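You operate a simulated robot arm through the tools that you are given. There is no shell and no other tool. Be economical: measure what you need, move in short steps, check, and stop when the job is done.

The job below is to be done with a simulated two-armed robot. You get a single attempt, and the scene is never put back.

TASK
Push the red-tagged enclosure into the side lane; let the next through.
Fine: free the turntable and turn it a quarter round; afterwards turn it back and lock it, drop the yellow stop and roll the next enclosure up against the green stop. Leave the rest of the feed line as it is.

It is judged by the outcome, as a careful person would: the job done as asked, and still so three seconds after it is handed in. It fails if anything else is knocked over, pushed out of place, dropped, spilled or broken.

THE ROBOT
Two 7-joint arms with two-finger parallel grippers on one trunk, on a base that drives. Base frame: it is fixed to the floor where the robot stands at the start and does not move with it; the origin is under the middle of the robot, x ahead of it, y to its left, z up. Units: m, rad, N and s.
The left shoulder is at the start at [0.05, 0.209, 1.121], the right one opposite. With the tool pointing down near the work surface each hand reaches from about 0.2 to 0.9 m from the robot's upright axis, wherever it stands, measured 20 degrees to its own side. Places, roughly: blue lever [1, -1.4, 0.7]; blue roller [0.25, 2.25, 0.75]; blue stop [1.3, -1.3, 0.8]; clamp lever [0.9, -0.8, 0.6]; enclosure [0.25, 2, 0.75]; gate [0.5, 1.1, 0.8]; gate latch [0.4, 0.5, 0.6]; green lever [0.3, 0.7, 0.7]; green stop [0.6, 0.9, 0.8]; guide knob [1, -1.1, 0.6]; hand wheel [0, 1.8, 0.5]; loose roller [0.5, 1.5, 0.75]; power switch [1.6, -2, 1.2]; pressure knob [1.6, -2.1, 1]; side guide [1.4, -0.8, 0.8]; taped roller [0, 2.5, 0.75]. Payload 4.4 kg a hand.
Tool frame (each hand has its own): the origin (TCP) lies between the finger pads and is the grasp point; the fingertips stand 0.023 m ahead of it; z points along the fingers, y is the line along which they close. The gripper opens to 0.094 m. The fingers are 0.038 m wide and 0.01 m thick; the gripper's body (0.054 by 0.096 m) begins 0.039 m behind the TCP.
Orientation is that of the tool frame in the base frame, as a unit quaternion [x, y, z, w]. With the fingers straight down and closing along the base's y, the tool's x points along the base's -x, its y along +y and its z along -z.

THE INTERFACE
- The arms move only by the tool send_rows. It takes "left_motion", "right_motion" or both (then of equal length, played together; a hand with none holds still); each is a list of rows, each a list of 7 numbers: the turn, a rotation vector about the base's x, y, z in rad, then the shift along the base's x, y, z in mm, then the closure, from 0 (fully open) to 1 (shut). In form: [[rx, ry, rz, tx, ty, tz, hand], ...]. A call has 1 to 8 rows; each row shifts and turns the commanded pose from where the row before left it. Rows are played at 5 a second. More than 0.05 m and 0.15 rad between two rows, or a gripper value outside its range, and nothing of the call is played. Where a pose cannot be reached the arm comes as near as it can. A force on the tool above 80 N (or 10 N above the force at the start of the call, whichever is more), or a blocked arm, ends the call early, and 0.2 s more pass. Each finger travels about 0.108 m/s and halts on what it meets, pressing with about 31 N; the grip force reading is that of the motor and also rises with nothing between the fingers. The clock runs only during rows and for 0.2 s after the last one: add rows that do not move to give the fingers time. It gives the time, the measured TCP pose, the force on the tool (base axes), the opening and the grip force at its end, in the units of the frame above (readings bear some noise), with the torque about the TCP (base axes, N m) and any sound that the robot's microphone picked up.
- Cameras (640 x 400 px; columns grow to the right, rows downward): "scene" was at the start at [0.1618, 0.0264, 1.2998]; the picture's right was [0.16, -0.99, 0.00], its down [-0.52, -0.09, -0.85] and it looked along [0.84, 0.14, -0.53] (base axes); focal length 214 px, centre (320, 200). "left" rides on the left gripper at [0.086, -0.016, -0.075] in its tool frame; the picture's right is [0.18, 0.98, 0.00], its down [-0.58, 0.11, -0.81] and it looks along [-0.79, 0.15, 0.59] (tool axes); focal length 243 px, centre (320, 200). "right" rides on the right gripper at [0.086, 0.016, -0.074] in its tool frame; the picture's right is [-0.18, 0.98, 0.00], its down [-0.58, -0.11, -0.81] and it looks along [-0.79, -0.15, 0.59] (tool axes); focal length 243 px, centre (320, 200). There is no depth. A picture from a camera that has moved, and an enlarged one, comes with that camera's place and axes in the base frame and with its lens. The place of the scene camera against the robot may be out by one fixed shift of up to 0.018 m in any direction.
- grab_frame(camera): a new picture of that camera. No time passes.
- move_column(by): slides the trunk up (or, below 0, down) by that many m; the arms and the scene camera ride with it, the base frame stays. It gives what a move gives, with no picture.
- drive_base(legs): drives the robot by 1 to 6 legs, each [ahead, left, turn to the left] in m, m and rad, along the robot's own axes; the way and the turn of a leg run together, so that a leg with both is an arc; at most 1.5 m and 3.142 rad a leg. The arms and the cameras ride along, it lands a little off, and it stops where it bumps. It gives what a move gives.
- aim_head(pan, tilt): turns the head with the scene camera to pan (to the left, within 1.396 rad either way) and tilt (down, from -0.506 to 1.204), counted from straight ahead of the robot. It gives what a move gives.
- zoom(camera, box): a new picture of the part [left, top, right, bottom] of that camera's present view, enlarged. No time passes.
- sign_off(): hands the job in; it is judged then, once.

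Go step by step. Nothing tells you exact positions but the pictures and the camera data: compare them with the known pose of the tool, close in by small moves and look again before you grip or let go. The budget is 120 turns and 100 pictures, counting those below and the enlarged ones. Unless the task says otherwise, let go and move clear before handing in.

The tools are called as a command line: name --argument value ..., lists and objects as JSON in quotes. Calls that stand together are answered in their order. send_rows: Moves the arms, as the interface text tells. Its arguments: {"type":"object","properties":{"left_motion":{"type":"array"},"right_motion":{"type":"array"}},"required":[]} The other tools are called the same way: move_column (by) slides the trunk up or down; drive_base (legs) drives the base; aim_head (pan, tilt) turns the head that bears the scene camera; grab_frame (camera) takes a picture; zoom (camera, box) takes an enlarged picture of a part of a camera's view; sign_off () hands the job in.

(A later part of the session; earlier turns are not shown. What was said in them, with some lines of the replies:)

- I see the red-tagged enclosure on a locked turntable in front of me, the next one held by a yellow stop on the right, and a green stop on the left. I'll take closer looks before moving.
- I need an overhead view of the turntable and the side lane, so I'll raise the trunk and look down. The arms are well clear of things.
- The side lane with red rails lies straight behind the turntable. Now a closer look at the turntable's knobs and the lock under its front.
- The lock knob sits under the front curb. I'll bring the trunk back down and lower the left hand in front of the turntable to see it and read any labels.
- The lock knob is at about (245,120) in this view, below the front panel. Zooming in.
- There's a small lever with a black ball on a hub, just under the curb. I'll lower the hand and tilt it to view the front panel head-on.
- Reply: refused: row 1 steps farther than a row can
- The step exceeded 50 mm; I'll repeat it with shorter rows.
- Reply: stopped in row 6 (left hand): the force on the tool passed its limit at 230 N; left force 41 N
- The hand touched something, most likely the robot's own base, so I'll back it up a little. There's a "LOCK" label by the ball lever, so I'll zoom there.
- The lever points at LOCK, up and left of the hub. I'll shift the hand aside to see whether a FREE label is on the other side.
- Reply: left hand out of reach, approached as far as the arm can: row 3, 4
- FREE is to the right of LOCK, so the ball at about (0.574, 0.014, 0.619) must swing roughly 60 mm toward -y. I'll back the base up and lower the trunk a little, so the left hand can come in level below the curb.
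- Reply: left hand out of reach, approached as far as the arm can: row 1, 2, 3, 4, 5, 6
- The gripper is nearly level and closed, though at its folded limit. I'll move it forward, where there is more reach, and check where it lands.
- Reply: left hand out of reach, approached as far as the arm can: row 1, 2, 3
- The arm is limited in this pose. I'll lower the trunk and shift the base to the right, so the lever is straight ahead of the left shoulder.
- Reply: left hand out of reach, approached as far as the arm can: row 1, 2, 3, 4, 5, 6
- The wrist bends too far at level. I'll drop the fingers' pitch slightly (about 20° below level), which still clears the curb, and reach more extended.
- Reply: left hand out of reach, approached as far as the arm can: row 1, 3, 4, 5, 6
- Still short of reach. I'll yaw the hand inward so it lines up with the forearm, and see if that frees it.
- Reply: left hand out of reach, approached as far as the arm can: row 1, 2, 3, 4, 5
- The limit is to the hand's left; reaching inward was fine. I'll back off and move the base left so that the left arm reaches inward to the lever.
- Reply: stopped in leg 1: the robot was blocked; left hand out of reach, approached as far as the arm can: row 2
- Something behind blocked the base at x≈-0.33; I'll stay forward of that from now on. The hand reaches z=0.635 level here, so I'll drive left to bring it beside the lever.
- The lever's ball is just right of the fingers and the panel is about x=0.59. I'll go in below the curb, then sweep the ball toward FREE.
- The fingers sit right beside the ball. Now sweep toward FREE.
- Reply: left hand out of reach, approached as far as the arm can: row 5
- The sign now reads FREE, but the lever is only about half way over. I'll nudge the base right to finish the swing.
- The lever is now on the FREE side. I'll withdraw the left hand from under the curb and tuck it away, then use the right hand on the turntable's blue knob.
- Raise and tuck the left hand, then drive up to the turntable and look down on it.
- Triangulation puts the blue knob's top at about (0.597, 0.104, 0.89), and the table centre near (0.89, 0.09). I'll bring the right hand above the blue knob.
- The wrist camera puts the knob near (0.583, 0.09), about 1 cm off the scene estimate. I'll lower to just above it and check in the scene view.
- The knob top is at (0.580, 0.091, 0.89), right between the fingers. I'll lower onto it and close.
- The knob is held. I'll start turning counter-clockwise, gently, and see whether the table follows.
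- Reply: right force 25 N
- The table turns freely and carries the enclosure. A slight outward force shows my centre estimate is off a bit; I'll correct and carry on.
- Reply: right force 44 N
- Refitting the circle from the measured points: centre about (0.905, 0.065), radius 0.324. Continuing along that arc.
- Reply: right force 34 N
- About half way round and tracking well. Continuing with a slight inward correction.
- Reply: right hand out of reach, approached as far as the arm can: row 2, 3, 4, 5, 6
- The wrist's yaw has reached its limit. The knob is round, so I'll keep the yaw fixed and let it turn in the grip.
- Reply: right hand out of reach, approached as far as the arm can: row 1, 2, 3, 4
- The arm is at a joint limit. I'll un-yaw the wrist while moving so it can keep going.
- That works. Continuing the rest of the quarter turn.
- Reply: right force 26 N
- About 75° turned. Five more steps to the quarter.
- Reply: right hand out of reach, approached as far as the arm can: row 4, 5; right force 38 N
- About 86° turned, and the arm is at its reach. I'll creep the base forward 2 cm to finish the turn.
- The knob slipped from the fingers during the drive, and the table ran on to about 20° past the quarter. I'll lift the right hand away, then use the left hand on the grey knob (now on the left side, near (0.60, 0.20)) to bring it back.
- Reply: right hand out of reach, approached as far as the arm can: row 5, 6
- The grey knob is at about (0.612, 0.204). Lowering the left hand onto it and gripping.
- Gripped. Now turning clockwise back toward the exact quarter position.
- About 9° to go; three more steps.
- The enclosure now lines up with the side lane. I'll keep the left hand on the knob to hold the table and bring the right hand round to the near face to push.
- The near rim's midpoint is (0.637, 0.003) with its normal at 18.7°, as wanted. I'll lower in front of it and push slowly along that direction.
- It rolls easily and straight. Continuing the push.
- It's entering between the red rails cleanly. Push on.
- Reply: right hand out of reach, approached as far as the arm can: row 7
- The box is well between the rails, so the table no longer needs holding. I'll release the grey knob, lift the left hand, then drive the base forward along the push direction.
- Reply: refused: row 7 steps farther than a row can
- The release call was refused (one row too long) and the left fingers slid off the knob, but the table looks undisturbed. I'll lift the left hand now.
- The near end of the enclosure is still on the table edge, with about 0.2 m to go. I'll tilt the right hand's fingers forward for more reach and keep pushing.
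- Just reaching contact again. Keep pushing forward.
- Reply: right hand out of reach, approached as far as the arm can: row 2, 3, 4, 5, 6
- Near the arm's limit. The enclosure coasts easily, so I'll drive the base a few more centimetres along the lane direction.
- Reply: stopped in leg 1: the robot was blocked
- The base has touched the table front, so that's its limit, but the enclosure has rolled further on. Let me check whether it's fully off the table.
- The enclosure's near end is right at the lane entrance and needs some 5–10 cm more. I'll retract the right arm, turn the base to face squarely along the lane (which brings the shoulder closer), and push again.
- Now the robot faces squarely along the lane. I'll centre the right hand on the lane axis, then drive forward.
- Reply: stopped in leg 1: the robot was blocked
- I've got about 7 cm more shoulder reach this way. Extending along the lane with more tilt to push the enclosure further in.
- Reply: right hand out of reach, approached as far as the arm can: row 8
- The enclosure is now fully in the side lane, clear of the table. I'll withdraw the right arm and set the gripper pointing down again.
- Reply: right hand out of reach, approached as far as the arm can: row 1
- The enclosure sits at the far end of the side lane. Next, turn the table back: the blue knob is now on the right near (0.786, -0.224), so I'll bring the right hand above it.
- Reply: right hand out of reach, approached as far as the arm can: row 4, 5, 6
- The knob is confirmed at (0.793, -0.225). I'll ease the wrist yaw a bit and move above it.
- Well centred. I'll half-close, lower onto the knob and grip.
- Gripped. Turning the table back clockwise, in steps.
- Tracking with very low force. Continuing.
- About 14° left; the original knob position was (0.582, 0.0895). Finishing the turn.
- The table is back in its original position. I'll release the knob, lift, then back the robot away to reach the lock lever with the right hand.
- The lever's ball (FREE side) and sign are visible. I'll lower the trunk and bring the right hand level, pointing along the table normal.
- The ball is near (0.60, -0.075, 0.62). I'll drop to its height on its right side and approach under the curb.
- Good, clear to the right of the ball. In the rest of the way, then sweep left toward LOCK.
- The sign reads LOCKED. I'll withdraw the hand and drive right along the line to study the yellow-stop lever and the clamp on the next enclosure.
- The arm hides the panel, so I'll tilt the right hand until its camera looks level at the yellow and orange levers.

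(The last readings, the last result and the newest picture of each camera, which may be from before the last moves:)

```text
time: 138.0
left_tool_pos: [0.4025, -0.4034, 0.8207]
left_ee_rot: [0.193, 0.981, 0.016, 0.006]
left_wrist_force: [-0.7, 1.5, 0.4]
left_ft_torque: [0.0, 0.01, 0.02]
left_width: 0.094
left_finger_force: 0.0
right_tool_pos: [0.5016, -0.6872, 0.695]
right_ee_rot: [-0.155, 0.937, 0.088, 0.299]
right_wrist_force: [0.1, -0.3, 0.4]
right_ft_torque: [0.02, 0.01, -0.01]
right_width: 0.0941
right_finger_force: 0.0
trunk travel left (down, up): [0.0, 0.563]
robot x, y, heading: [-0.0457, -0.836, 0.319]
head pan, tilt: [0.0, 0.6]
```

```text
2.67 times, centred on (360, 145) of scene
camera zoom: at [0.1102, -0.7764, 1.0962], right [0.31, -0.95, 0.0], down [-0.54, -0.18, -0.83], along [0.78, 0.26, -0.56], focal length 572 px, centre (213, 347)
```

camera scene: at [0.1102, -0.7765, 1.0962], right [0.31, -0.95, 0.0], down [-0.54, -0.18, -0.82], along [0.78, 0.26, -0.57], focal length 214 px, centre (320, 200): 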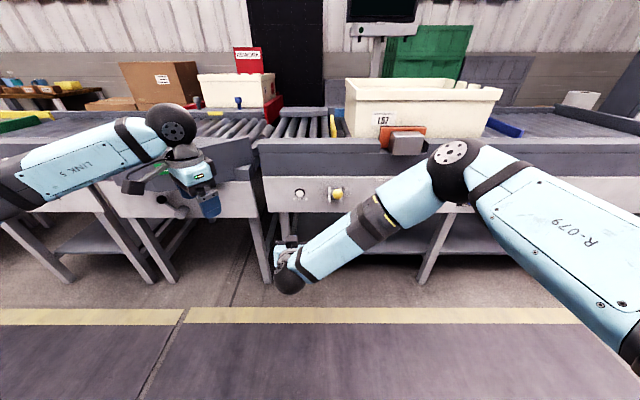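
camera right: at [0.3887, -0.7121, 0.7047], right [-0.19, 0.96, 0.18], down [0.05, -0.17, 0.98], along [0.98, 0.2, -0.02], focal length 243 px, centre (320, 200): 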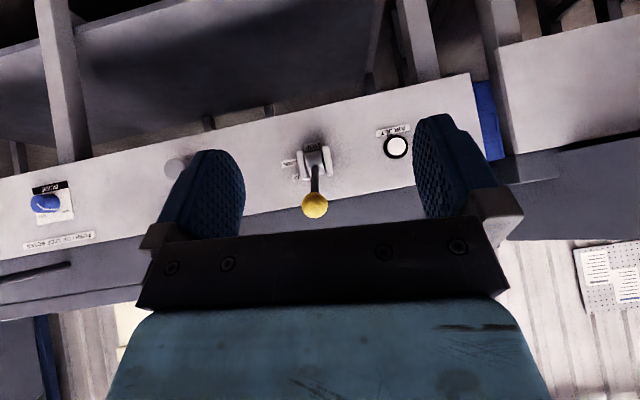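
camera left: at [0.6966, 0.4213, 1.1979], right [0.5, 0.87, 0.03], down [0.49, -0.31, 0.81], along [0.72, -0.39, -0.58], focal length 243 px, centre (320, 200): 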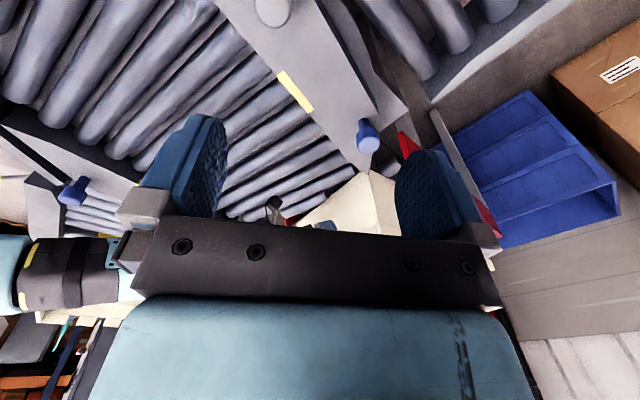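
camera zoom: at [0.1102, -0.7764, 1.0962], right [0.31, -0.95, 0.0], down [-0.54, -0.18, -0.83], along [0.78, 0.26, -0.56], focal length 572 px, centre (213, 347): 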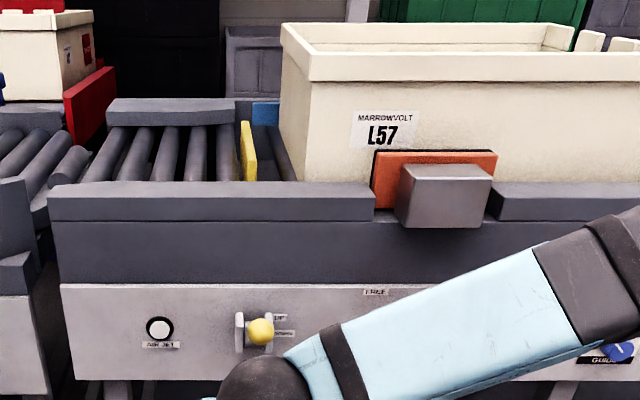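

zoom --camera "right" --box '[260, 120, 360, 230]'

send_rows --right_motion '[[0, 0, 0, 14, -42, 0, 0], [0, 0, 0, 14, -42, 0, 0], [0, 0, 0, 14, -42, 0, 0], [0, 0, 0, 0, 0, 0, 0]]'

grab_frame --camera "right"

```text
3.64 times, centred on (310, 175) of right
camera zoom: at [0.3887, -0.7121, 0.7047], right [-0.19, 0.96, 0.18], down [0.05, -0.17, 0.98], along [0.98, 0.2, -0.02], focal length 882 px, centre (356, 291)
```

zoom: 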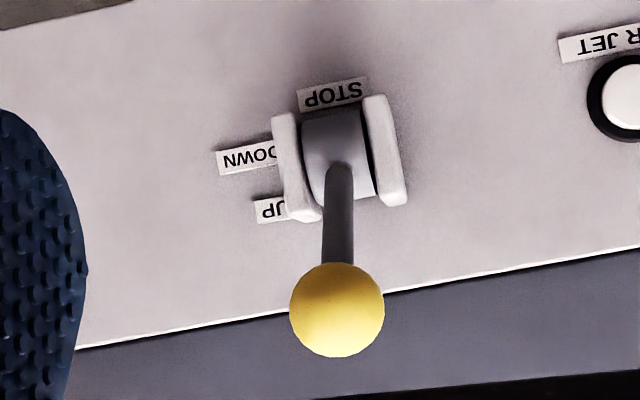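

```text
time: 139.0
left_tool_pos: [0.4008, -0.4032, 0.8208]
left_ee_rot: [0.193, 0.981, 0.017, 0.007]
left_wrist_force: [0.0, -0.2, -0.2]
left_ft_torque: [-0.04, 0.0, -0.01]
left_width: 0.0942
left_finger_force: 0.0
right_tool_pos: [0.542, -0.8134, 0.6947]
right_ee_rot: [-0.155, 0.937, 0.086, 0.3]
right_wrist_force: [-0.7, -0.9, -0.3]
right_ft_torque: [0.0, -0.02, -0.02]
right_width: 0.094
right_finger_force: 0.1
trunk travel left (down, up): [0.0, 0.563]
robot x, y, heading: [-0.0439, -0.8362, 0.321]
head pan, tilt: [0.0, 0.6]
```

```text
24 pictures are left
camera right: at [0.4307, -0.8386, 0.7045], right [-0.19, 0.96, 0.18], down [0.05, -0.17, 0.98], along [0.98, 0.2, -0.02], focal length 243 px, centre (320, 200)
```

right: 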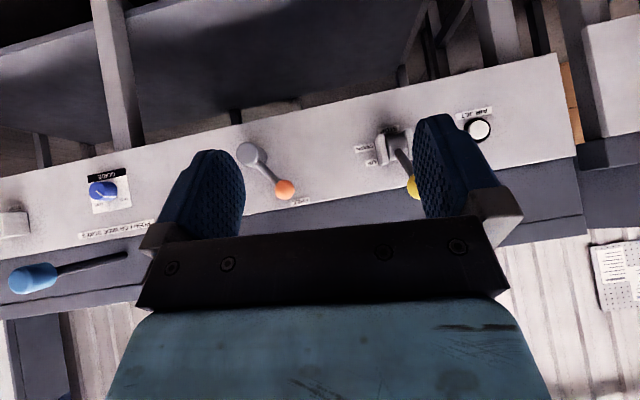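

The yellow lever is at UP and must go down. Checking which label the orange clamp lever points at.

zoom --camera "right" --box '[230, 130, 320, 220]'

```text
4.44 times, centred on (275, 175) of right
camera zoom: at [0.4307, -0.8386, 0.7045], right [-0.19, 0.96, 0.18], down [0.05, -0.17, 0.98], along [0.98, 0.2, -0.02], focal length 1078 px, centre (520, 311)
```

zoom: 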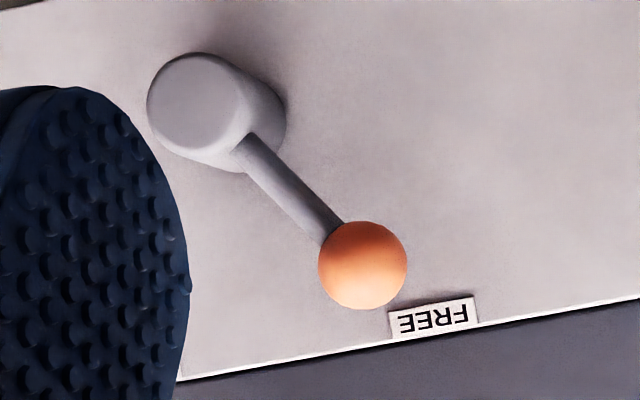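

The clamp lever points at FREE, so it can stay. The yellow ball is near (0.72, -0.653, 0.704); I'll bring the closed fingers above it and press it down.

send_rows --right_motion '[[0, 0, 0, -10, 31, 25, 1], [0, 0, 0, -10, 31, 25, 1], [0, 0, 0, -10, 30, 20, 1], [0, 0, 0, 38, 12, 0, 1], [0, 0, 0, 38, 12, 0, 1], [0, 0, 0, 38, 12, 0, 1], [0, 0, 0, 38, 12, 0, 1], [0, 0, 0, 38, 12, 0, 1]]'

grab_frame --camera "right"

```text
time: 140.8
left_tool_pos: [0.4028, -0.403, 0.8219]
left_ee_rot: [0.192, 0.981, 0.017, 0.006]
left_wrist_force: [0.3, 0.5, 0.6]
left_ft_torque: [-0.02, 0.01, -0.02]
left_width: 0.0944
left_finger_force: 0.1
right_tool_pos: [0.7041, -0.6604, 0.7646]
right_ee_rot: [-0.154, 0.937, 0.087, 0.301]
right_wrist_force: [0.4, 0.5, 0.9]
right_ft_torque: [-0.02, 0.0, 0.02]
right_width: 0.0
right_finger_force: 31.2
trunk travel left (down, up): [0.0, 0.563]
robot x, y, heading: [-0.0427, -0.8383, 0.321]
head pan, tilt: [0.0, 0.6]
```

```text
22 pictures are left
camera right: at [0.5919, -0.6859, 0.7751], right [-0.19, 0.96, 0.18], down [0.05, -0.17, 0.98], along [0.98, 0.2, -0.02], focal length 243 px, centre (320, 200)
```

right: 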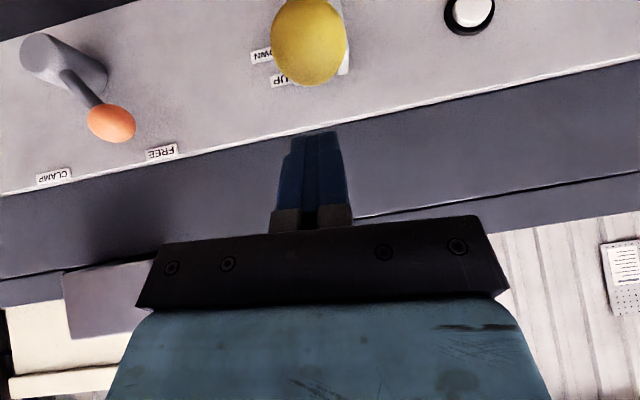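

The fingers are right above the yellow ball. Pressing down.

send_rows --right_motion '[[0, 0, 0, -5, 0, -20, 1], [0, 0, 0, -5, 0, -20, 1], [0, 0, 0, -4, 0, -20, 1], [0, 0, 0, 0, 0, -20, 1], [0, 0, 0, 0, 0, -20, 1], [0, 0, 0, 3, 1, -20, 1], [0, 0, 0, 0, 0, 0, 1]]'

grab_frame --camera "right"

grab_frame --camera "scene"

```text
time: 142.4
left_tool_pos: [0.4028, -0.4041, 0.8212]
left_ee_rot: [0.193, 0.981, 0.016, 0.006]
left_wrist_force: [-0.2, -1.1, -0.2]
left_ft_torque: [0.01, 0.05, 0.01]
left_width: 0.0939
left_finger_force: 0.0
right_tool_pos: [0.6909, -0.6598, 0.6445]
right_ee_rot: [-0.155, 0.937, 0.087, 0.301]
right_wrist_force: [-0.5, 0.5, 0.0]
right_ft_torque: [-0.01, -0.02, 0.0]
right_width: 0.0001
right_finger_force: 30.9
trunk travel left (down, up): [0.0, 0.563]
robot x, y, heading: [-0.0438, -0.8393, 0.314]
head pan, tilt: [0.0, 0.6]
```

```text
21 pictures are left
camera right: at [0.5803, -0.6852, 0.6543], right [-0.19, 0.96, 0.18], down [0.05, -0.17, 0.98], along [0.98, 0.2, -0.02], focal length 243 px, centre (320, 200)
```

right: 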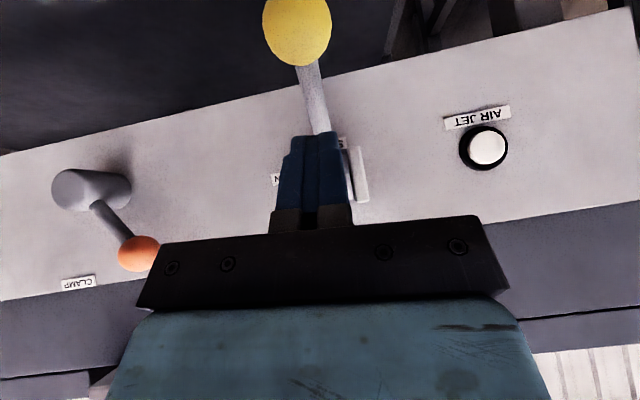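

```text
20 pictures are left
camera scene: at [0.1103, -0.7765, 1.0963], right [0.31, -0.95, 0.0], down [-0.54, -0.18, -0.83], along [0.78, 0.26, -0.56], focal length 214 px, centre (320, 200)
```

scene: 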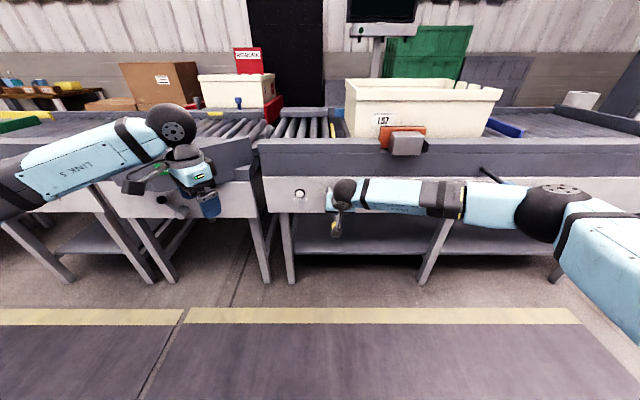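

The yellow stop's lever has snapped to DOWN. I'll retract, straighten the gripper, raise the trunk and look at the line from above.

send_rows --right_motion '[[0, 0, 0, -36, -12, 5, 1], [0, 0, 0, -36, -12, 10, 1], [-0.04, 0.124, 0, -36, -12, 20, 1], [-0.04, 0.124, 0, -36, -12, 25, 1], [-0.04, 0.124, 0, 0, 0, 30, 1], [-0.04, 0.124, 0, 0, 0, 40, 1], [-0.03, 0.1, 0, 0, 0, 40, 1], [0, 0, 0, 0, 0, 0, 1]]'

move_column --by 0.36

drive_base --legs '[[0.15, 0, 0]]'

grab_frame --camera "scene"

```text
time: 144.2
left_tool_pos: [0.4021, -0.4036, 0.8218]
left_ee_rot: [0.194, 0.981, 0.016, 0.006]
left_wrist_force: [-0.1, -0.2, 0.2]
left_ft_torque: [0.0, -0.02, -0.02]
left_width: 0.0939
left_finger_force: 0.1
right_tool_pos: [0.5474, -0.7073, 0.8147]
right_ee_rot: [-0.15, 0.988, 0.04, -0.004]
right_wrist_force: [0.5, -0.1, 0.0]
right_ft_torque: [0.03, -0.02, 0.03]
right_width: 0.0
right_finger_force: 31.1
trunk travel left (down, up): [0.0, 0.563]
robot x, y, heading: [-0.0431, -0.8361, 0.318]
head pan, tilt: [0.0, 0.6]
```

```text
time: 147.7
left_tool_pos: [0.4016, -0.4045, 1.1812]
left_ee_rot: [0.194, 0.981, 0.016, 0.006]
left_wrist_force: [0.5, -0.2, -0.2]
left_ft_torque: [0.0, -0.03, 0.01]
left_width: 0.094
left_finger_force: 0.1
right_tool_pos: [0.5485, -0.7071, 1.1727]
right_ee_rot: [-0.149, 0.988, 0.04, -0.003]
right_wrist_force: [0.6, -1.0, -0.2]
right_ft_torque: [0.02, -0.02, 0.04]
right_width: 0.0001
right_finger_force: 31.5
trunk travel left (down, up): [-0.36, 0.203]
robot x, y, heading: [-0.0456, -0.8415, 0.317]
head pan, tilt: [0.0, 0.6]
```

```text
time: 149.1
left_tool_pos: [0.5419, -0.3573, 1.1825]
left_ee_rot: [0.192, 0.981, 0.016, 0.006]
left_wrist_force: [0.8, 0.2, 0.7]
left_ft_torque: [0.0, 0.01, 0.01]
left_width: 0.0937
left_finger_force: 0.1
right_tool_pos: [0.6887, -0.6622, 1.174]
right_ee_rot: [-0.151, 0.988, 0.04, -0.002]
right_wrist_force: [-0.6, 0.5, -0.6]
right_ft_torque: [-0.02, 0.0, 0.0]
right_width: 0.0
right_finger_force: 30.7
trunk travel left (down, up): [-0.36, 0.203]
robot x, y, heading: [0.0966, -0.7924, 0.315]
head pan, tilt: [0.0, 0.6]
```

```text
19 pictures are left
camera scene: at [0.251, -0.7301, 1.4564], right [0.31, -0.95, 0.0], down [-0.54, -0.18, -0.83], along [0.78, 0.26, -0.56], focal length 214 px, centre (320, 200)
```

scene: 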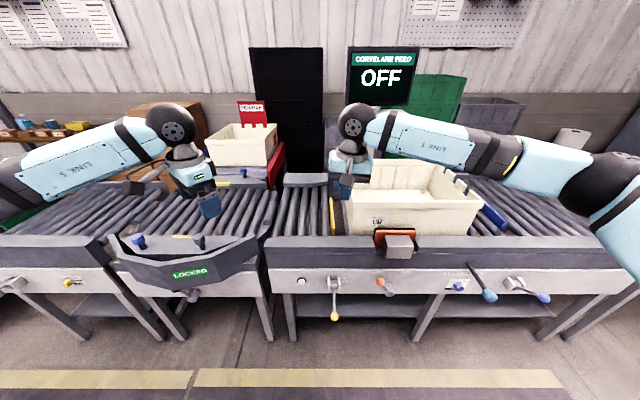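

zoom --camera "scene" --box '[260, 140, 500, 300]'

```text
2.50 times, centred on (380, 220) of scene
camera zoom: at [0.251, -0.7301, 1.4564], right [0.31, -0.95, 0.0], down [-0.54, -0.18, -0.83], along [0.78, 0.26, -0.56], focal length 536 px, centre (170, 150)
```

zoom: 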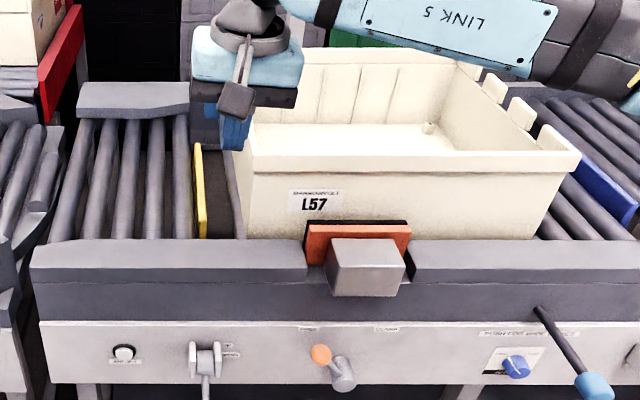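

The stop plate has dropped and the clamp is free. I'll drive closer, then put the right hand inside the enclosure against its left wall to draw it along the line.

drive_base --legs '[[0.21, 0, 0]]'

send_rows --right_motion '[[0, 0, 0, 42, -20, 0, 0], [0, 0, 0, 45, -15, 0, 0], [0, 0, 0, 45, -15, 0, 0], [0, 0, 0, 45, -15, 0, 0], [0, 0, 0, 30, -40, 0, 0], [0, 0, 0, 0, 0, 0, 0]]'

grab_frame --camera "right"

```text
time: 150.7
left_tool_pos: [0.738, -0.2919, 1.1805]
left_ee_rot: [0.193, 0.981, 0.018, 0.006]
left_wrist_force: [-0.3, 0.1, -0.4]
left_ft_torque: [0.02, 0.04, 0.02]
left_width: 0.0941
left_finger_force: 0.1
right_tool_pos: [0.8845, -0.5967, 1.1749]
right_ee_rot: [-0.152, 0.988, 0.04, -0.003]
right_wrist_force: [-0.8, -0.1, 0.3]
right_ft_torque: [0.01, 0.01, 0.0]
right_width: 0.0002
right_finger_force: 31.2
trunk travel left (down, up): [-0.36, 0.203]
robot x, y, heading: [0.296, -0.7244, 0.32]
head pan, tilt: [0.0, 0.6]
```

```text
time: 152.1
left_tool_pos: [0.738, -0.2905, 1.1815]
left_ee_rot: [0.192, 0.981, 0.016, 0.007]
left_wrist_force: [-0.7, 0.1, -0.4]
left_ft_torque: [0.0, -0.01, 0.02]
left_width: 0.0941
left_finger_force: 0.0
right_tool_pos: [1.0931, -0.7016, 1.1744]
right_ee_rot: [-0.151, 0.988, 0.04, -0.003]
right_wrist_force: [0.1, 0.7, -0.3]
right_ft_torque: [0.0, 0.0, 0.0]
right_width: 0.094
right_finger_force: 0.0
trunk travel left (down, up): [-0.36, 0.203]
robot x, y, heading: [0.2951, -0.7285, 0.319]
head pan, tilt: [0.0, 0.6]
```

```text
17 pictures are left
camera right: at [1.0071, -0.7176, 1.2492], right [-0.12, 0.99, 0.08], down [0.6, 0.01, 0.8], along [0.79, 0.14, -0.6], focal length 243 px, centre (320, 200)
```

right: 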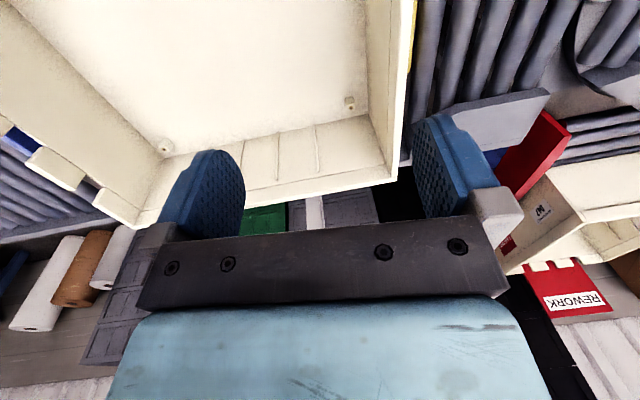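

The hand is over the inside of the enclosure, near its left wall. Lowering in.

send_rows --right_motion '[[0, 0, 0, 4, 1, -45, 0], [0, 0, 0, 4, 1, -45, 0], [0, 0, 0, 4, 1, -45, 0], [0, 0, 0, 0, 0, -45, 0], [0, 0, 0, 0, 0, -45, 0], [0, 0, 0, 0, 0, -20, 0], [0, 0, 0, 0, 0, 0, 0]]'

send_rows --right_motion '[[0, 0, 0, -6.2, 19, 0, 0], [0, 0, 0, -6.2, 19, 0, 0], [0, 0, 0, -6.2, 19, 0, 0], [0, 0, 0, -6.2, 19, 0, 0], [0, 0, 0, -6.2, 19, 0, 0], [0, 0, 0, 0, 0, 0, 0]]'

grab_frame --camera "scene"

```text
time: 153.7
left_tool_pos: [0.7381, -0.2917, 1.1829]
left_ee_rot: [0.193, 0.981, 0.016, 0.007]
left_wrist_force: [-0.4, -0.4, -0.2]
left_ft_torque: [-0.02, 0.01, -0.01]
left_width: 0.0941
left_finger_force: 0.0
right_tool_pos: [1.1055, -0.6983, 0.9291]
right_ee_rot: [-0.151, 0.988, 0.04, -0.002]
right_wrist_force: [0.3, -0.2, -0.8]
right_ft_torque: [-0.04, -0.02, -0.01]
right_width: 0.0941
right_finger_force: 0.0
trunk travel left (down, up): [-0.36, 0.203]
robot x, y, heading: [0.2948, -0.7288, 0.324]
head pan, tilt: [0.0, 0.6]
```

```text
time: 155.1
left_tool_pos: [0.7375, -0.2929, 1.1813]
left_ee_rot: [0.192, 0.981, 0.016, 0.006]
left_wrist_force: [-0.1, 0.3, -0.2]
left_ft_torque: [0.03, 0.01, -0.01]
left_width: 0.0942
left_finger_force: 0.1
right_tool_pos: [1.0752, -0.6045, 0.9295]
right_ee_rot: [-0.151, 0.988, 0.041, -0.003]
right_wrist_force: [-0.7, -0.6, 0.0]
right_ft_torque: [0.0, 0.01, -0.02]
right_width: 0.0938
right_finger_force: 0.1
trunk travel left (down, up): [-0.36, 0.203]
robot x, y, heading: [0.2924, -0.726, 0.318]
head pan, tilt: [0.0, 0.6]
```

```text
16 pictures are left
camera scene: at [0.4472, -0.6658, 1.4563], right [0.31, -0.95, 0.0], down [-0.54, -0.18, -0.83], along [0.78, 0.26, -0.56], focal length 214 px, centre (320, 200)
```

scene: 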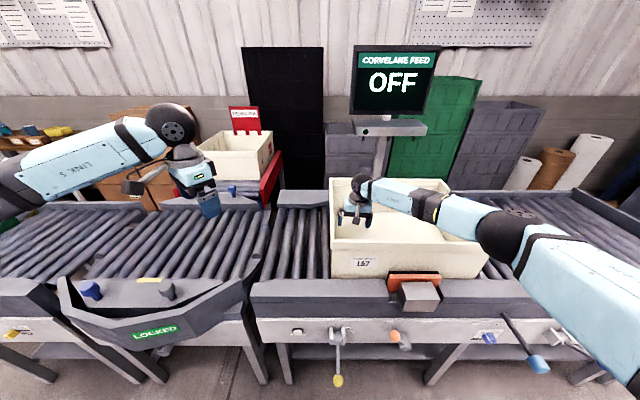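

The enclosure rolls freely past the dropped stop. I'll now drive the base left along the line, drawing it on.

drive_base --legs '[[0, 0.55, 0]]'

grab_frame --camera "scene"

```text
time: 160.5
left_tool_pos: [0.566, 0.2341, 1.1831]
left_ee_rot: [0.194, 0.981, 0.017, 0.005]
left_wrist_force: [-0.7, -0.7, -0.4]
left_ft_torque: [-0.04, 0.01, -0.01]
left_width: 0.0939
left_finger_force: 0.1
right_tool_pos: [0.9002, -0.08, 0.9296]
right_ee_rot: [-0.15, 0.988, 0.04, -0.004]
right_wrist_force: [0.7, -0.6, 0.4]
right_ft_torque: [0.0, 0.03, -0.02]
right_width: 0.0941
right_finger_force: 0.1
trunk travel left (down, up): [-0.36, 0.203]
robot x, y, heading: [0.1171, -0.1981, 0.32]
head pan, tilt: [0.0, 0.6]
```

```text
15 pictures are left
camera scene: at [0.2742, -0.1388, 1.4563], right [0.31, -0.95, 0.0], down [-0.54, -0.18, -0.83], along [0.78, 0.26, -0.56], focal length 214 px, centre (320, 200)
```

scene: 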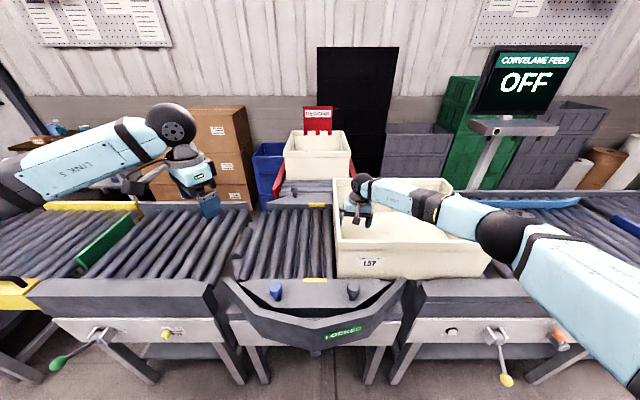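

Rolling smoothly onto the locked turntable. Continuing left.

drive_base --legs '[[0, 0.55, 0]]'

grab_frame --camera "scene"

```text
time: 165.8
left_tool_pos: [0.3957, 0.7597, 1.1818]
left_ee_rot: [0.194, 0.981, 0.017, 0.006]
left_wrist_force: [0.0, 0.3, 1.1]
left_ft_torque: [0.0, -0.04, -0.02]
left_width: 0.0939
left_finger_force: 0.0
right_tool_pos: [0.73, 0.4456, 0.9294]
right_ee_rot: [-0.148, 0.988, 0.04, -0.002]
right_wrist_force: [-1.0, -0.1, -0.3]
right_ft_torque: [0.03, 0.02, -0.02]
right_width: 0.094
right_finger_force: 0.0
trunk travel left (down, up): [-0.36, 0.203]
robot x, y, heading: [-0.0533, 0.3259, 0.314]
head pan, tilt: [0.0, 0.6]
```

```text
14 pictures are left
camera scene: at [0.1027, 0.3877, 1.4563], right [0.31, -0.95, 0.0], down [-0.54, -0.17, -0.83], along [0.78, 0.25, -0.56], focal length 214 px, centre (320, 200)
```

scene: 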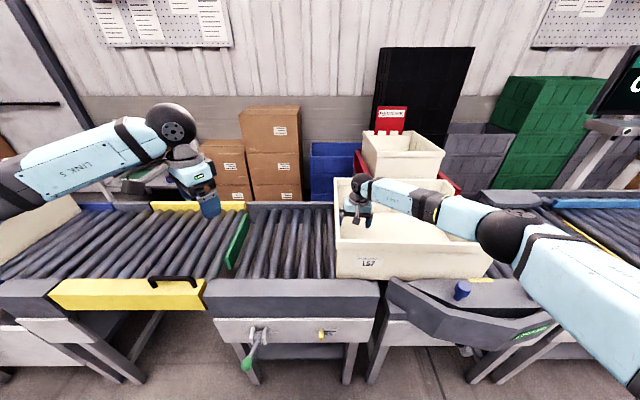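

About 0.34 m to the green stop. I'll drive most of that, then finish slowly with the arm.

drive_base --legs '[[0, 0.22, 0]]'

grab_frame --camera "scene"

```text
time: 168.4
left_tool_pos: [0.3264, 0.971, 1.1819]
left_ee_rot: [0.194, 0.981, 0.016, 0.006]
left_wrist_force: [0.3, 0.2, -0.5]
left_ft_torque: [0.01, 0.03, 0.01]
left_width: 0.0939
left_finger_force: 0.1
right_tool_pos: [0.6605, 0.6588, 0.9293]
right_ee_rot: [-0.149, 0.988, 0.041, -0.002]
right_wrist_force: [0.7, 0.3, 0.2]
right_ft_torque: [-0.01, 0.01, 0.0]
right_width: 0.094
right_finger_force: 0.0
trunk travel left (down, up): [-0.36, 0.203]
robot x, y, heading: [-0.1202, 0.5397, 0.314]
head pan, tilt: [0.0, 0.6]
```

```text
13 pictures are left
camera scene: at [0.0341, 0.5989, 1.4563], right [0.31, -0.95, 0.0], down [-0.54, -0.17, -0.83], along [0.78, 0.26, -0.56], focal length 214 px, centre (320, 200)
```

scene: 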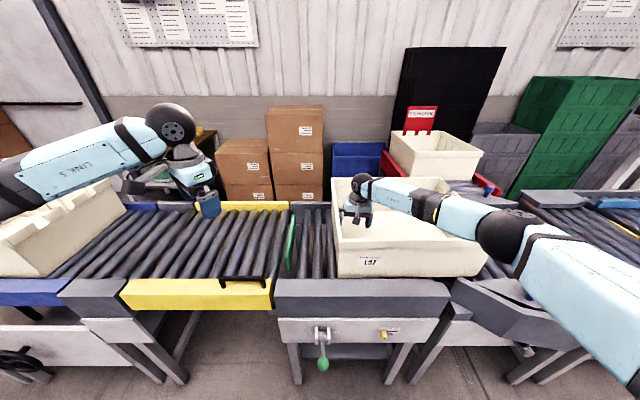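

Around 0.14 m left. A short drive, then slow arm steps.

drive_base --legs '[[0, 0.08, 0]]'

zoom --camera "scene" --box '[240, 150, 440, 300]'

```text
time: 169.8
left_tool_pos: [0.3017, 1.0474, 1.1818]
left_ee_rot: [0.194, 0.981, 0.017, 0.006]
left_wrist_force: [0.4, 0.9, -0.2]
left_ft_torque: [0.0, -0.01, -0.02]
left_width: 0.094
left_finger_force: 0.0
right_tool_pos: [0.6366, 0.7333, 0.93]
right_ee_rot: [-0.149, 0.988, 0.04, -0.003]
right_wrist_force: [-0.2, 0.0, 0.5]
right_ft_torque: [-0.01, 0.03, 0.01]
right_width: 0.0938
right_finger_force: 0.1
trunk travel left (down, up): [-0.36, 0.203]
robot x, y, heading: [-0.1462, 0.6143, 0.313]
head pan, tilt: [0.0, 0.6]
```

```text
2.67 times, centred on (340, 225) of scene
camera zoom: at [0.0093, 0.6751, 1.4563], right [0.31, -0.95, 0.0], down [-0.54, -0.17, -0.83], along [0.78, 0.26, -0.56], focal length 572 px, centre (267, 133)
```

zoom: 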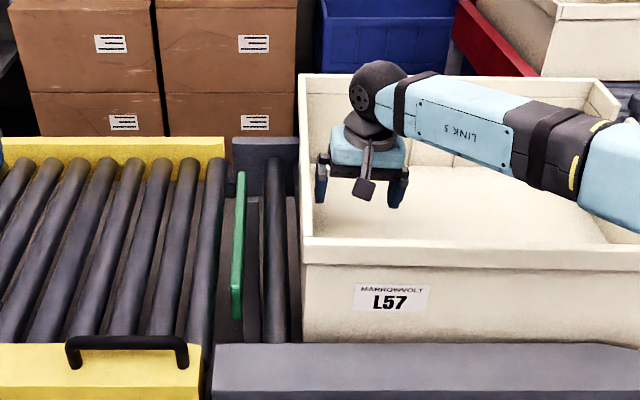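

Roughly 7 cm to go. Slow arm steps to bring it up against the stop.

send_rows --right_motion '[[0, 0, 0, -3.1, 9.5, 0, 0], [0, 0, 0, -3.1, 9.5, 0, 0], [0, 0, 0, -3.1, 9.5, 0, 0], [0, 0, 0, -3.1, 9.5, 0, 0], [0, 0, 0, -3.1, 9.5, 0, 0], [0, 0, 0, -3.1, 9.5, 0, 0], [0, 0, 0, -3.1, 9.5, 0, 0], [0, 0, 0, 0, 0, 0, 0]]'

zoom --camera "scene" --box '[240, 150, 440, 300]'

```text
time: 171.6
left_tool_pos: [0.3012, 1.0457, 1.1814]
left_ee_rot: [0.194, 0.981, 0.016, 0.007]
left_wrist_force: [-0.1, -0.4, 0.3]
left_ft_torque: [0.01, -0.01, 0.03]
left_width: 0.094
left_finger_force: 0.0
right_tool_pos: [0.6134, 0.7989, 0.9297]
right_ee_rot: [-0.148, 0.988, 0.04, -0.003]
right_wrist_force: [0.7, -0.2, -0.3]
right_ft_torque: [-0.04, -0.01, -0.03]
right_width: 0.0938
right_finger_force: 0.0
trunk travel left (down, up): [-0.36, 0.203]
robot x, y, heading: [-0.1421, 0.618, 0.317]
head pan, tilt: [0.0, 0.6]
```

```text
2.67 times, centred on (340, 225) of scene
camera zoom: at [0.0094, 0.6748, 1.4563], right [0.31, -0.95, 0.0], down [-0.54, -0.17, -0.83], along [0.78, 0.26, -0.56], focal length 572 px, centre (267, 133)
```

zoom: 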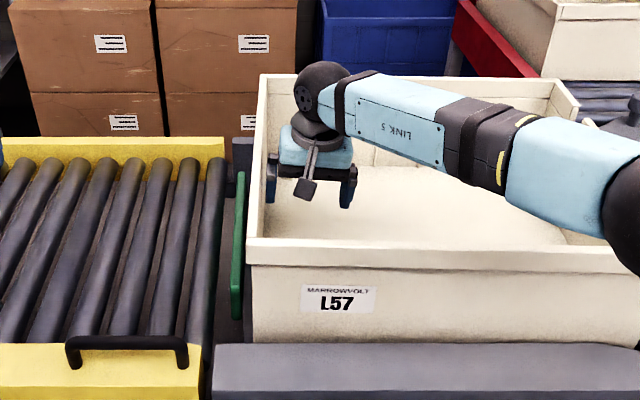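

Nearly touching; a few smaller steps until I feel the stop.

send_rows --right_motion '[[0, 0, 0, -1.9, 5.7, 0, 0], [0, 0, 0, -1.9, 5.7, 0, 0], [0, 0, 0, -1.9, 5.7, 0, 0], [0, 0, 0, 0, 0, 0, 0]]'

zoom --camera "scene" --box '[280, 190, 380, 290]'

```text
time: 172.6
left_tool_pos: [0.3016, 1.047, 1.1816]
left_ee_rot: [0.194, 0.981, 0.017, 0.006]
left_wrist_force: [0.0, 0.1, -0.5]
left_ft_torque: [-0.01, 0.03, 0.04]
left_width: 0.0941
left_finger_force: 0.0
right_tool_pos: [0.609, 0.8175, 0.9293]
right_ee_rot: [-0.149, 0.988, 0.041, -0.002]
right_wrist_force: [0.1, 0.3, 0.6]
right_ft_torque: [0.04, -0.01, -0.01]
right_width: 0.0938
right_finger_force: 0.0
trunk travel left (down, up): [-0.36, 0.203]
robot x, y, heading: [-0.1432, 0.6127, 0.31]
head pan, tilt: [0.0, 0.6]
```

```text
4.00 times, centred on (330, 240) of scene
camera zoom: at [0.0093, 0.6749, 1.4563], right [0.31, -0.95, 0.0], down [-0.54, -0.17, -0.83], along [0.78, 0.26, -0.56], focal length 858 px, centre (280, 40)
```

zoom: 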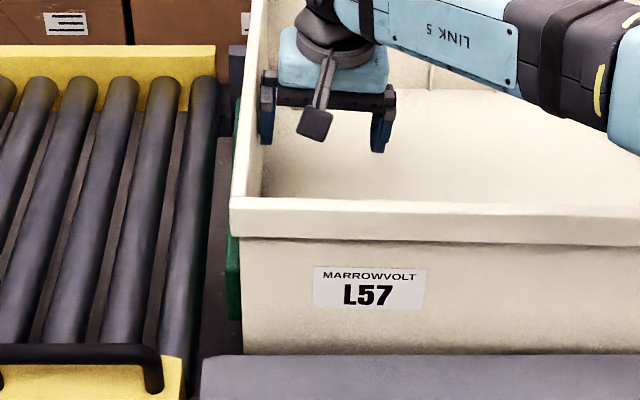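

It looks in contact; a couple more millimetres to confirm by force.

send_rows --right_motion '[[0, 0, 0, -1.2, 3.8, 0, 0], [0, 0, 0, -1.2, 3.8, 0, 0], [0, 0, 0, -1.2, 3.8, 0, 0]]'

```text
time: 173.4
left_tool_pos: [0.3025, 1.046, 1.1818]
left_ee_rot: [0.195, 0.981, 0.017, 0.006]
left_wrist_force: [-0.1, -0.6, -0.1]
left_ft_torque: [-0.01, 0.0, 0.02]
left_width: 0.0939
left_finger_force: 0.1
right_tool_pos: [0.6052, 0.8273, 0.9306]
right_ee_rot: [-0.147, 0.988, 0.04, -0.002]
right_wrist_force: [2.9, -4.9, 0.1]
right_ft_torque: [0.04, 0.05, 0.05]
right_width: 0.0915
right_finger_force: 0.1
trunk travel left (down, up): [-0.36, 0.203]
robot x, y, heading: [-0.1449, 0.6174, 0.313]
head pan, tilt: [0.0, 0.6]
```

Now pressed against the green stop (reaction felt). I'll ease off and lift the hand straight out.

send_rows --right_motion '[[0, 0, 0, 3, -10, 0, 0], [0, 0, 0, 6, -19, 0, 0], [0, 0, 0, 0, 0, 45, 0], [0, 0, 0, 0, 0, 45, 0], [0, 0, 0, 0, 0, 45, 0], [0, 0, 0, 0, 0, 45, 0], [0, 0, 0, 0, 0, 45, 0], [0, 0, 0, 0, 0, 0, 0]]'

drive_base --legs '[[-0.25, 0, 0]]'

grab_frame --camera "scene"

aim_head --pan -0.8 --tilt 0.5

grab_frame --camera "scene"

```text
time: 175.2
left_tool_pos: [0.3027, 1.0468, 1.1821]
left_ee_rot: [0.195, 0.981, 0.017, 0.006]
left_wrist_force: [0.1, 0.2, 0.0]
left_ft_torque: [0.03, 0.01, 0.02]
left_width: 0.0943
left_finger_force: 0.1
right_tool_pos: [0.6145, 0.7987, 1.1536]
right_ee_rot: [-0.149, 0.988, 0.04, -0.004]
right_wrist_force: [-1.0, -0.1, -0.1]
right_ft_torque: [-0.02, -0.02, -0.01]
right_width: 0.0941
right_finger_force: 0.0
trunk travel left (down, up): [-0.36, 0.203]
robot x, y, heading: [-0.1398, 0.616, 0.315]
head pan, tilt: [0.0, 0.6]
```

```text
time: 177.0
left_tool_pos: [0.064, 0.9704, 1.1835]
left_ee_rot: [0.194, 0.981, 0.016, 0.006]
left_wrist_force: [-0.1, -0.3, -0.2]
left_ft_torque: [0.02, 0.03, 0.0]
left_width: 0.0937
left_finger_force: 0.1
right_tool_pos: [0.3773, 0.7229, 1.1556]
right_ee_rot: [-0.148, 0.988, 0.04, -0.002]
right_wrist_force: [0.4, 0.5, 1.2]
right_ft_torque: [-0.01, 0.02, 0.01]
right_width: 0.0939
right_finger_force: 0.1
trunk travel left (down, up): [-0.36, 0.203]
robot x, y, heading: [-0.3842, 0.5383, 0.317]
head pan, tilt: [0.0, 0.6]
```

```text
9 pictures are left
camera scene: at [-0.2284, 0.5978, 1.4562], right [0.31, -0.95, 0.0], down [-0.54, -0.18, -0.82], along [0.78, 0.26, -0.57], focal length 214 px, centre (320, 200)
```

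scene: 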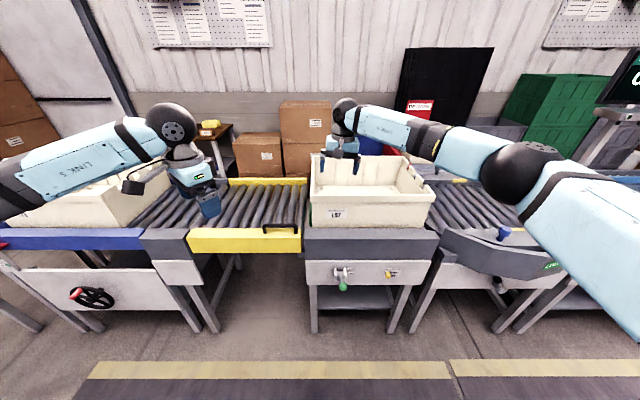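

```text
time: 178.2
left_tool_pos: [0.0627, 0.9693, 1.1813]
left_ee_rot: [0.194, 0.981, 0.017, 0.006]
left_wrist_force: [0.2, 0.5, -0.1]
left_ft_torque: [-0.01, 0.01, -0.01]
left_width: 0.0941
left_finger_force: 0.2
right_tool_pos: [0.3766, 0.721, 1.1554]
right_ee_rot: [-0.149, 0.988, 0.04, -0.003]
right_wrist_force: [0.1, -1.2, 0.1]
right_ft_torque: [0.02, 0.01, -0.01]
right_width: 0.094
right_finger_force: 0.1
trunk travel left (down, up): [-0.36, 0.203]
robot x, y, heading: [-0.3852, 0.539, 0.317]
head pan, tilt: [-0.799, 0.499]
```

```text
8 pictures are left
camera scene: at [-0.2322, 0.528, 1.4654], right [-0.46, -0.89, 0.0], down [-0.42, 0.22, -0.88], along [0.78, -0.41, -0.48], focal length 214 px, centre (320, 200)
```

scene: 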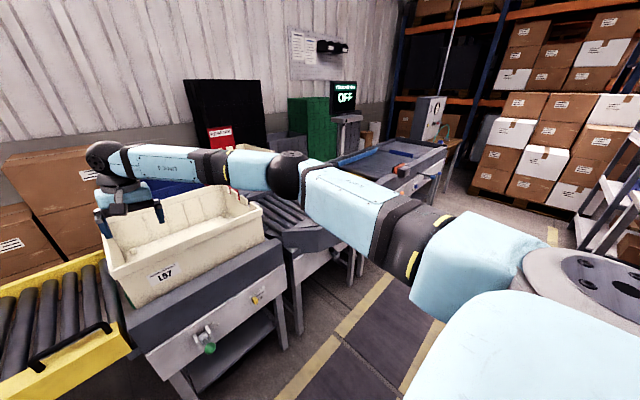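

Final check that the enclosure rests against the green stop.

aim_head --pan 0.1 --tilt 0.6

zoom --camera "scene" --box '[280, 140, 460, 290]'

```text
time: 179.4
left_tool_pos: [0.0644, 0.9702, 1.1827]
left_ee_rot: [0.194, 0.981, 0.017, 0.006]
left_wrist_force: [0.4, 0.1, 0.2]
left_ft_torque: [0.0, -0.02, -0.01]
left_width: 0.094
left_finger_force: 0.1
right_tool_pos: [0.3766, 0.7217, 1.1546]
right_ee_rot: [-0.148, 0.988, 0.04, -0.003]
right_wrist_force: [0.2, 0.3, -1.0]
right_ft_torque: [-0.02, 0.0, 0.0]
right_width: 0.094
right_finger_force: 0.1
trunk travel left (down, up): [-0.36, 0.203]
robot x, y, heading: [-0.3826, 0.5362, 0.316]
head pan, tilt: [0.099, 0.6]
```

```text
2.67 times, centred on (370, 215) of scene
camera zoom: at [-0.2316, 0.6059, 1.4563], right [0.4, -0.92, 0.0], down [-0.52, -0.23, -0.83], along [0.76, 0.33, -0.56], focal length 572 px, centre (187, 160)
```

zoom: 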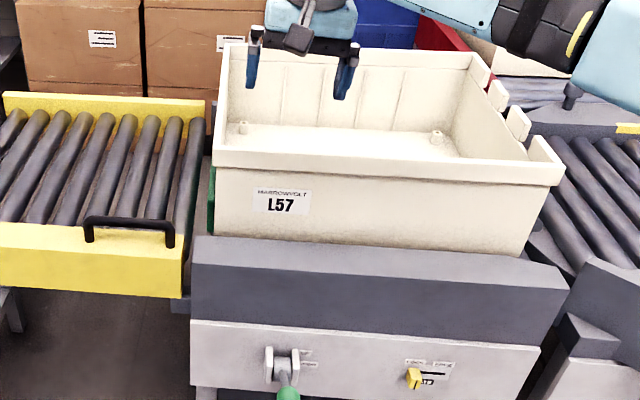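

L57 rests against the green stop, the table is locked, the red-tagged enclosure is in the side lane and both hands are clear. Handing in.

sign_off

```text
The job is handed in.
```

The red-tagged enclosure (047) is in the side lane. The turntable is turned back and reads LOCKED, the yellow stop's lever is at DOWN, and the next enclosure (L57) sits against the green stop.

- **Turntable:** it ran about 20° past the quarter when a knob slipped from the fingers; I brought it back before pushing.
- **Bumps:** while backing up near the start, the base was blocked once by something behind it. I did not look at what that was. It also touched the front of the line twice while I was pushing 047 into the lane.
- **Left alone:** the clamp on L57 already pointed at FREE, so I did not touch it.
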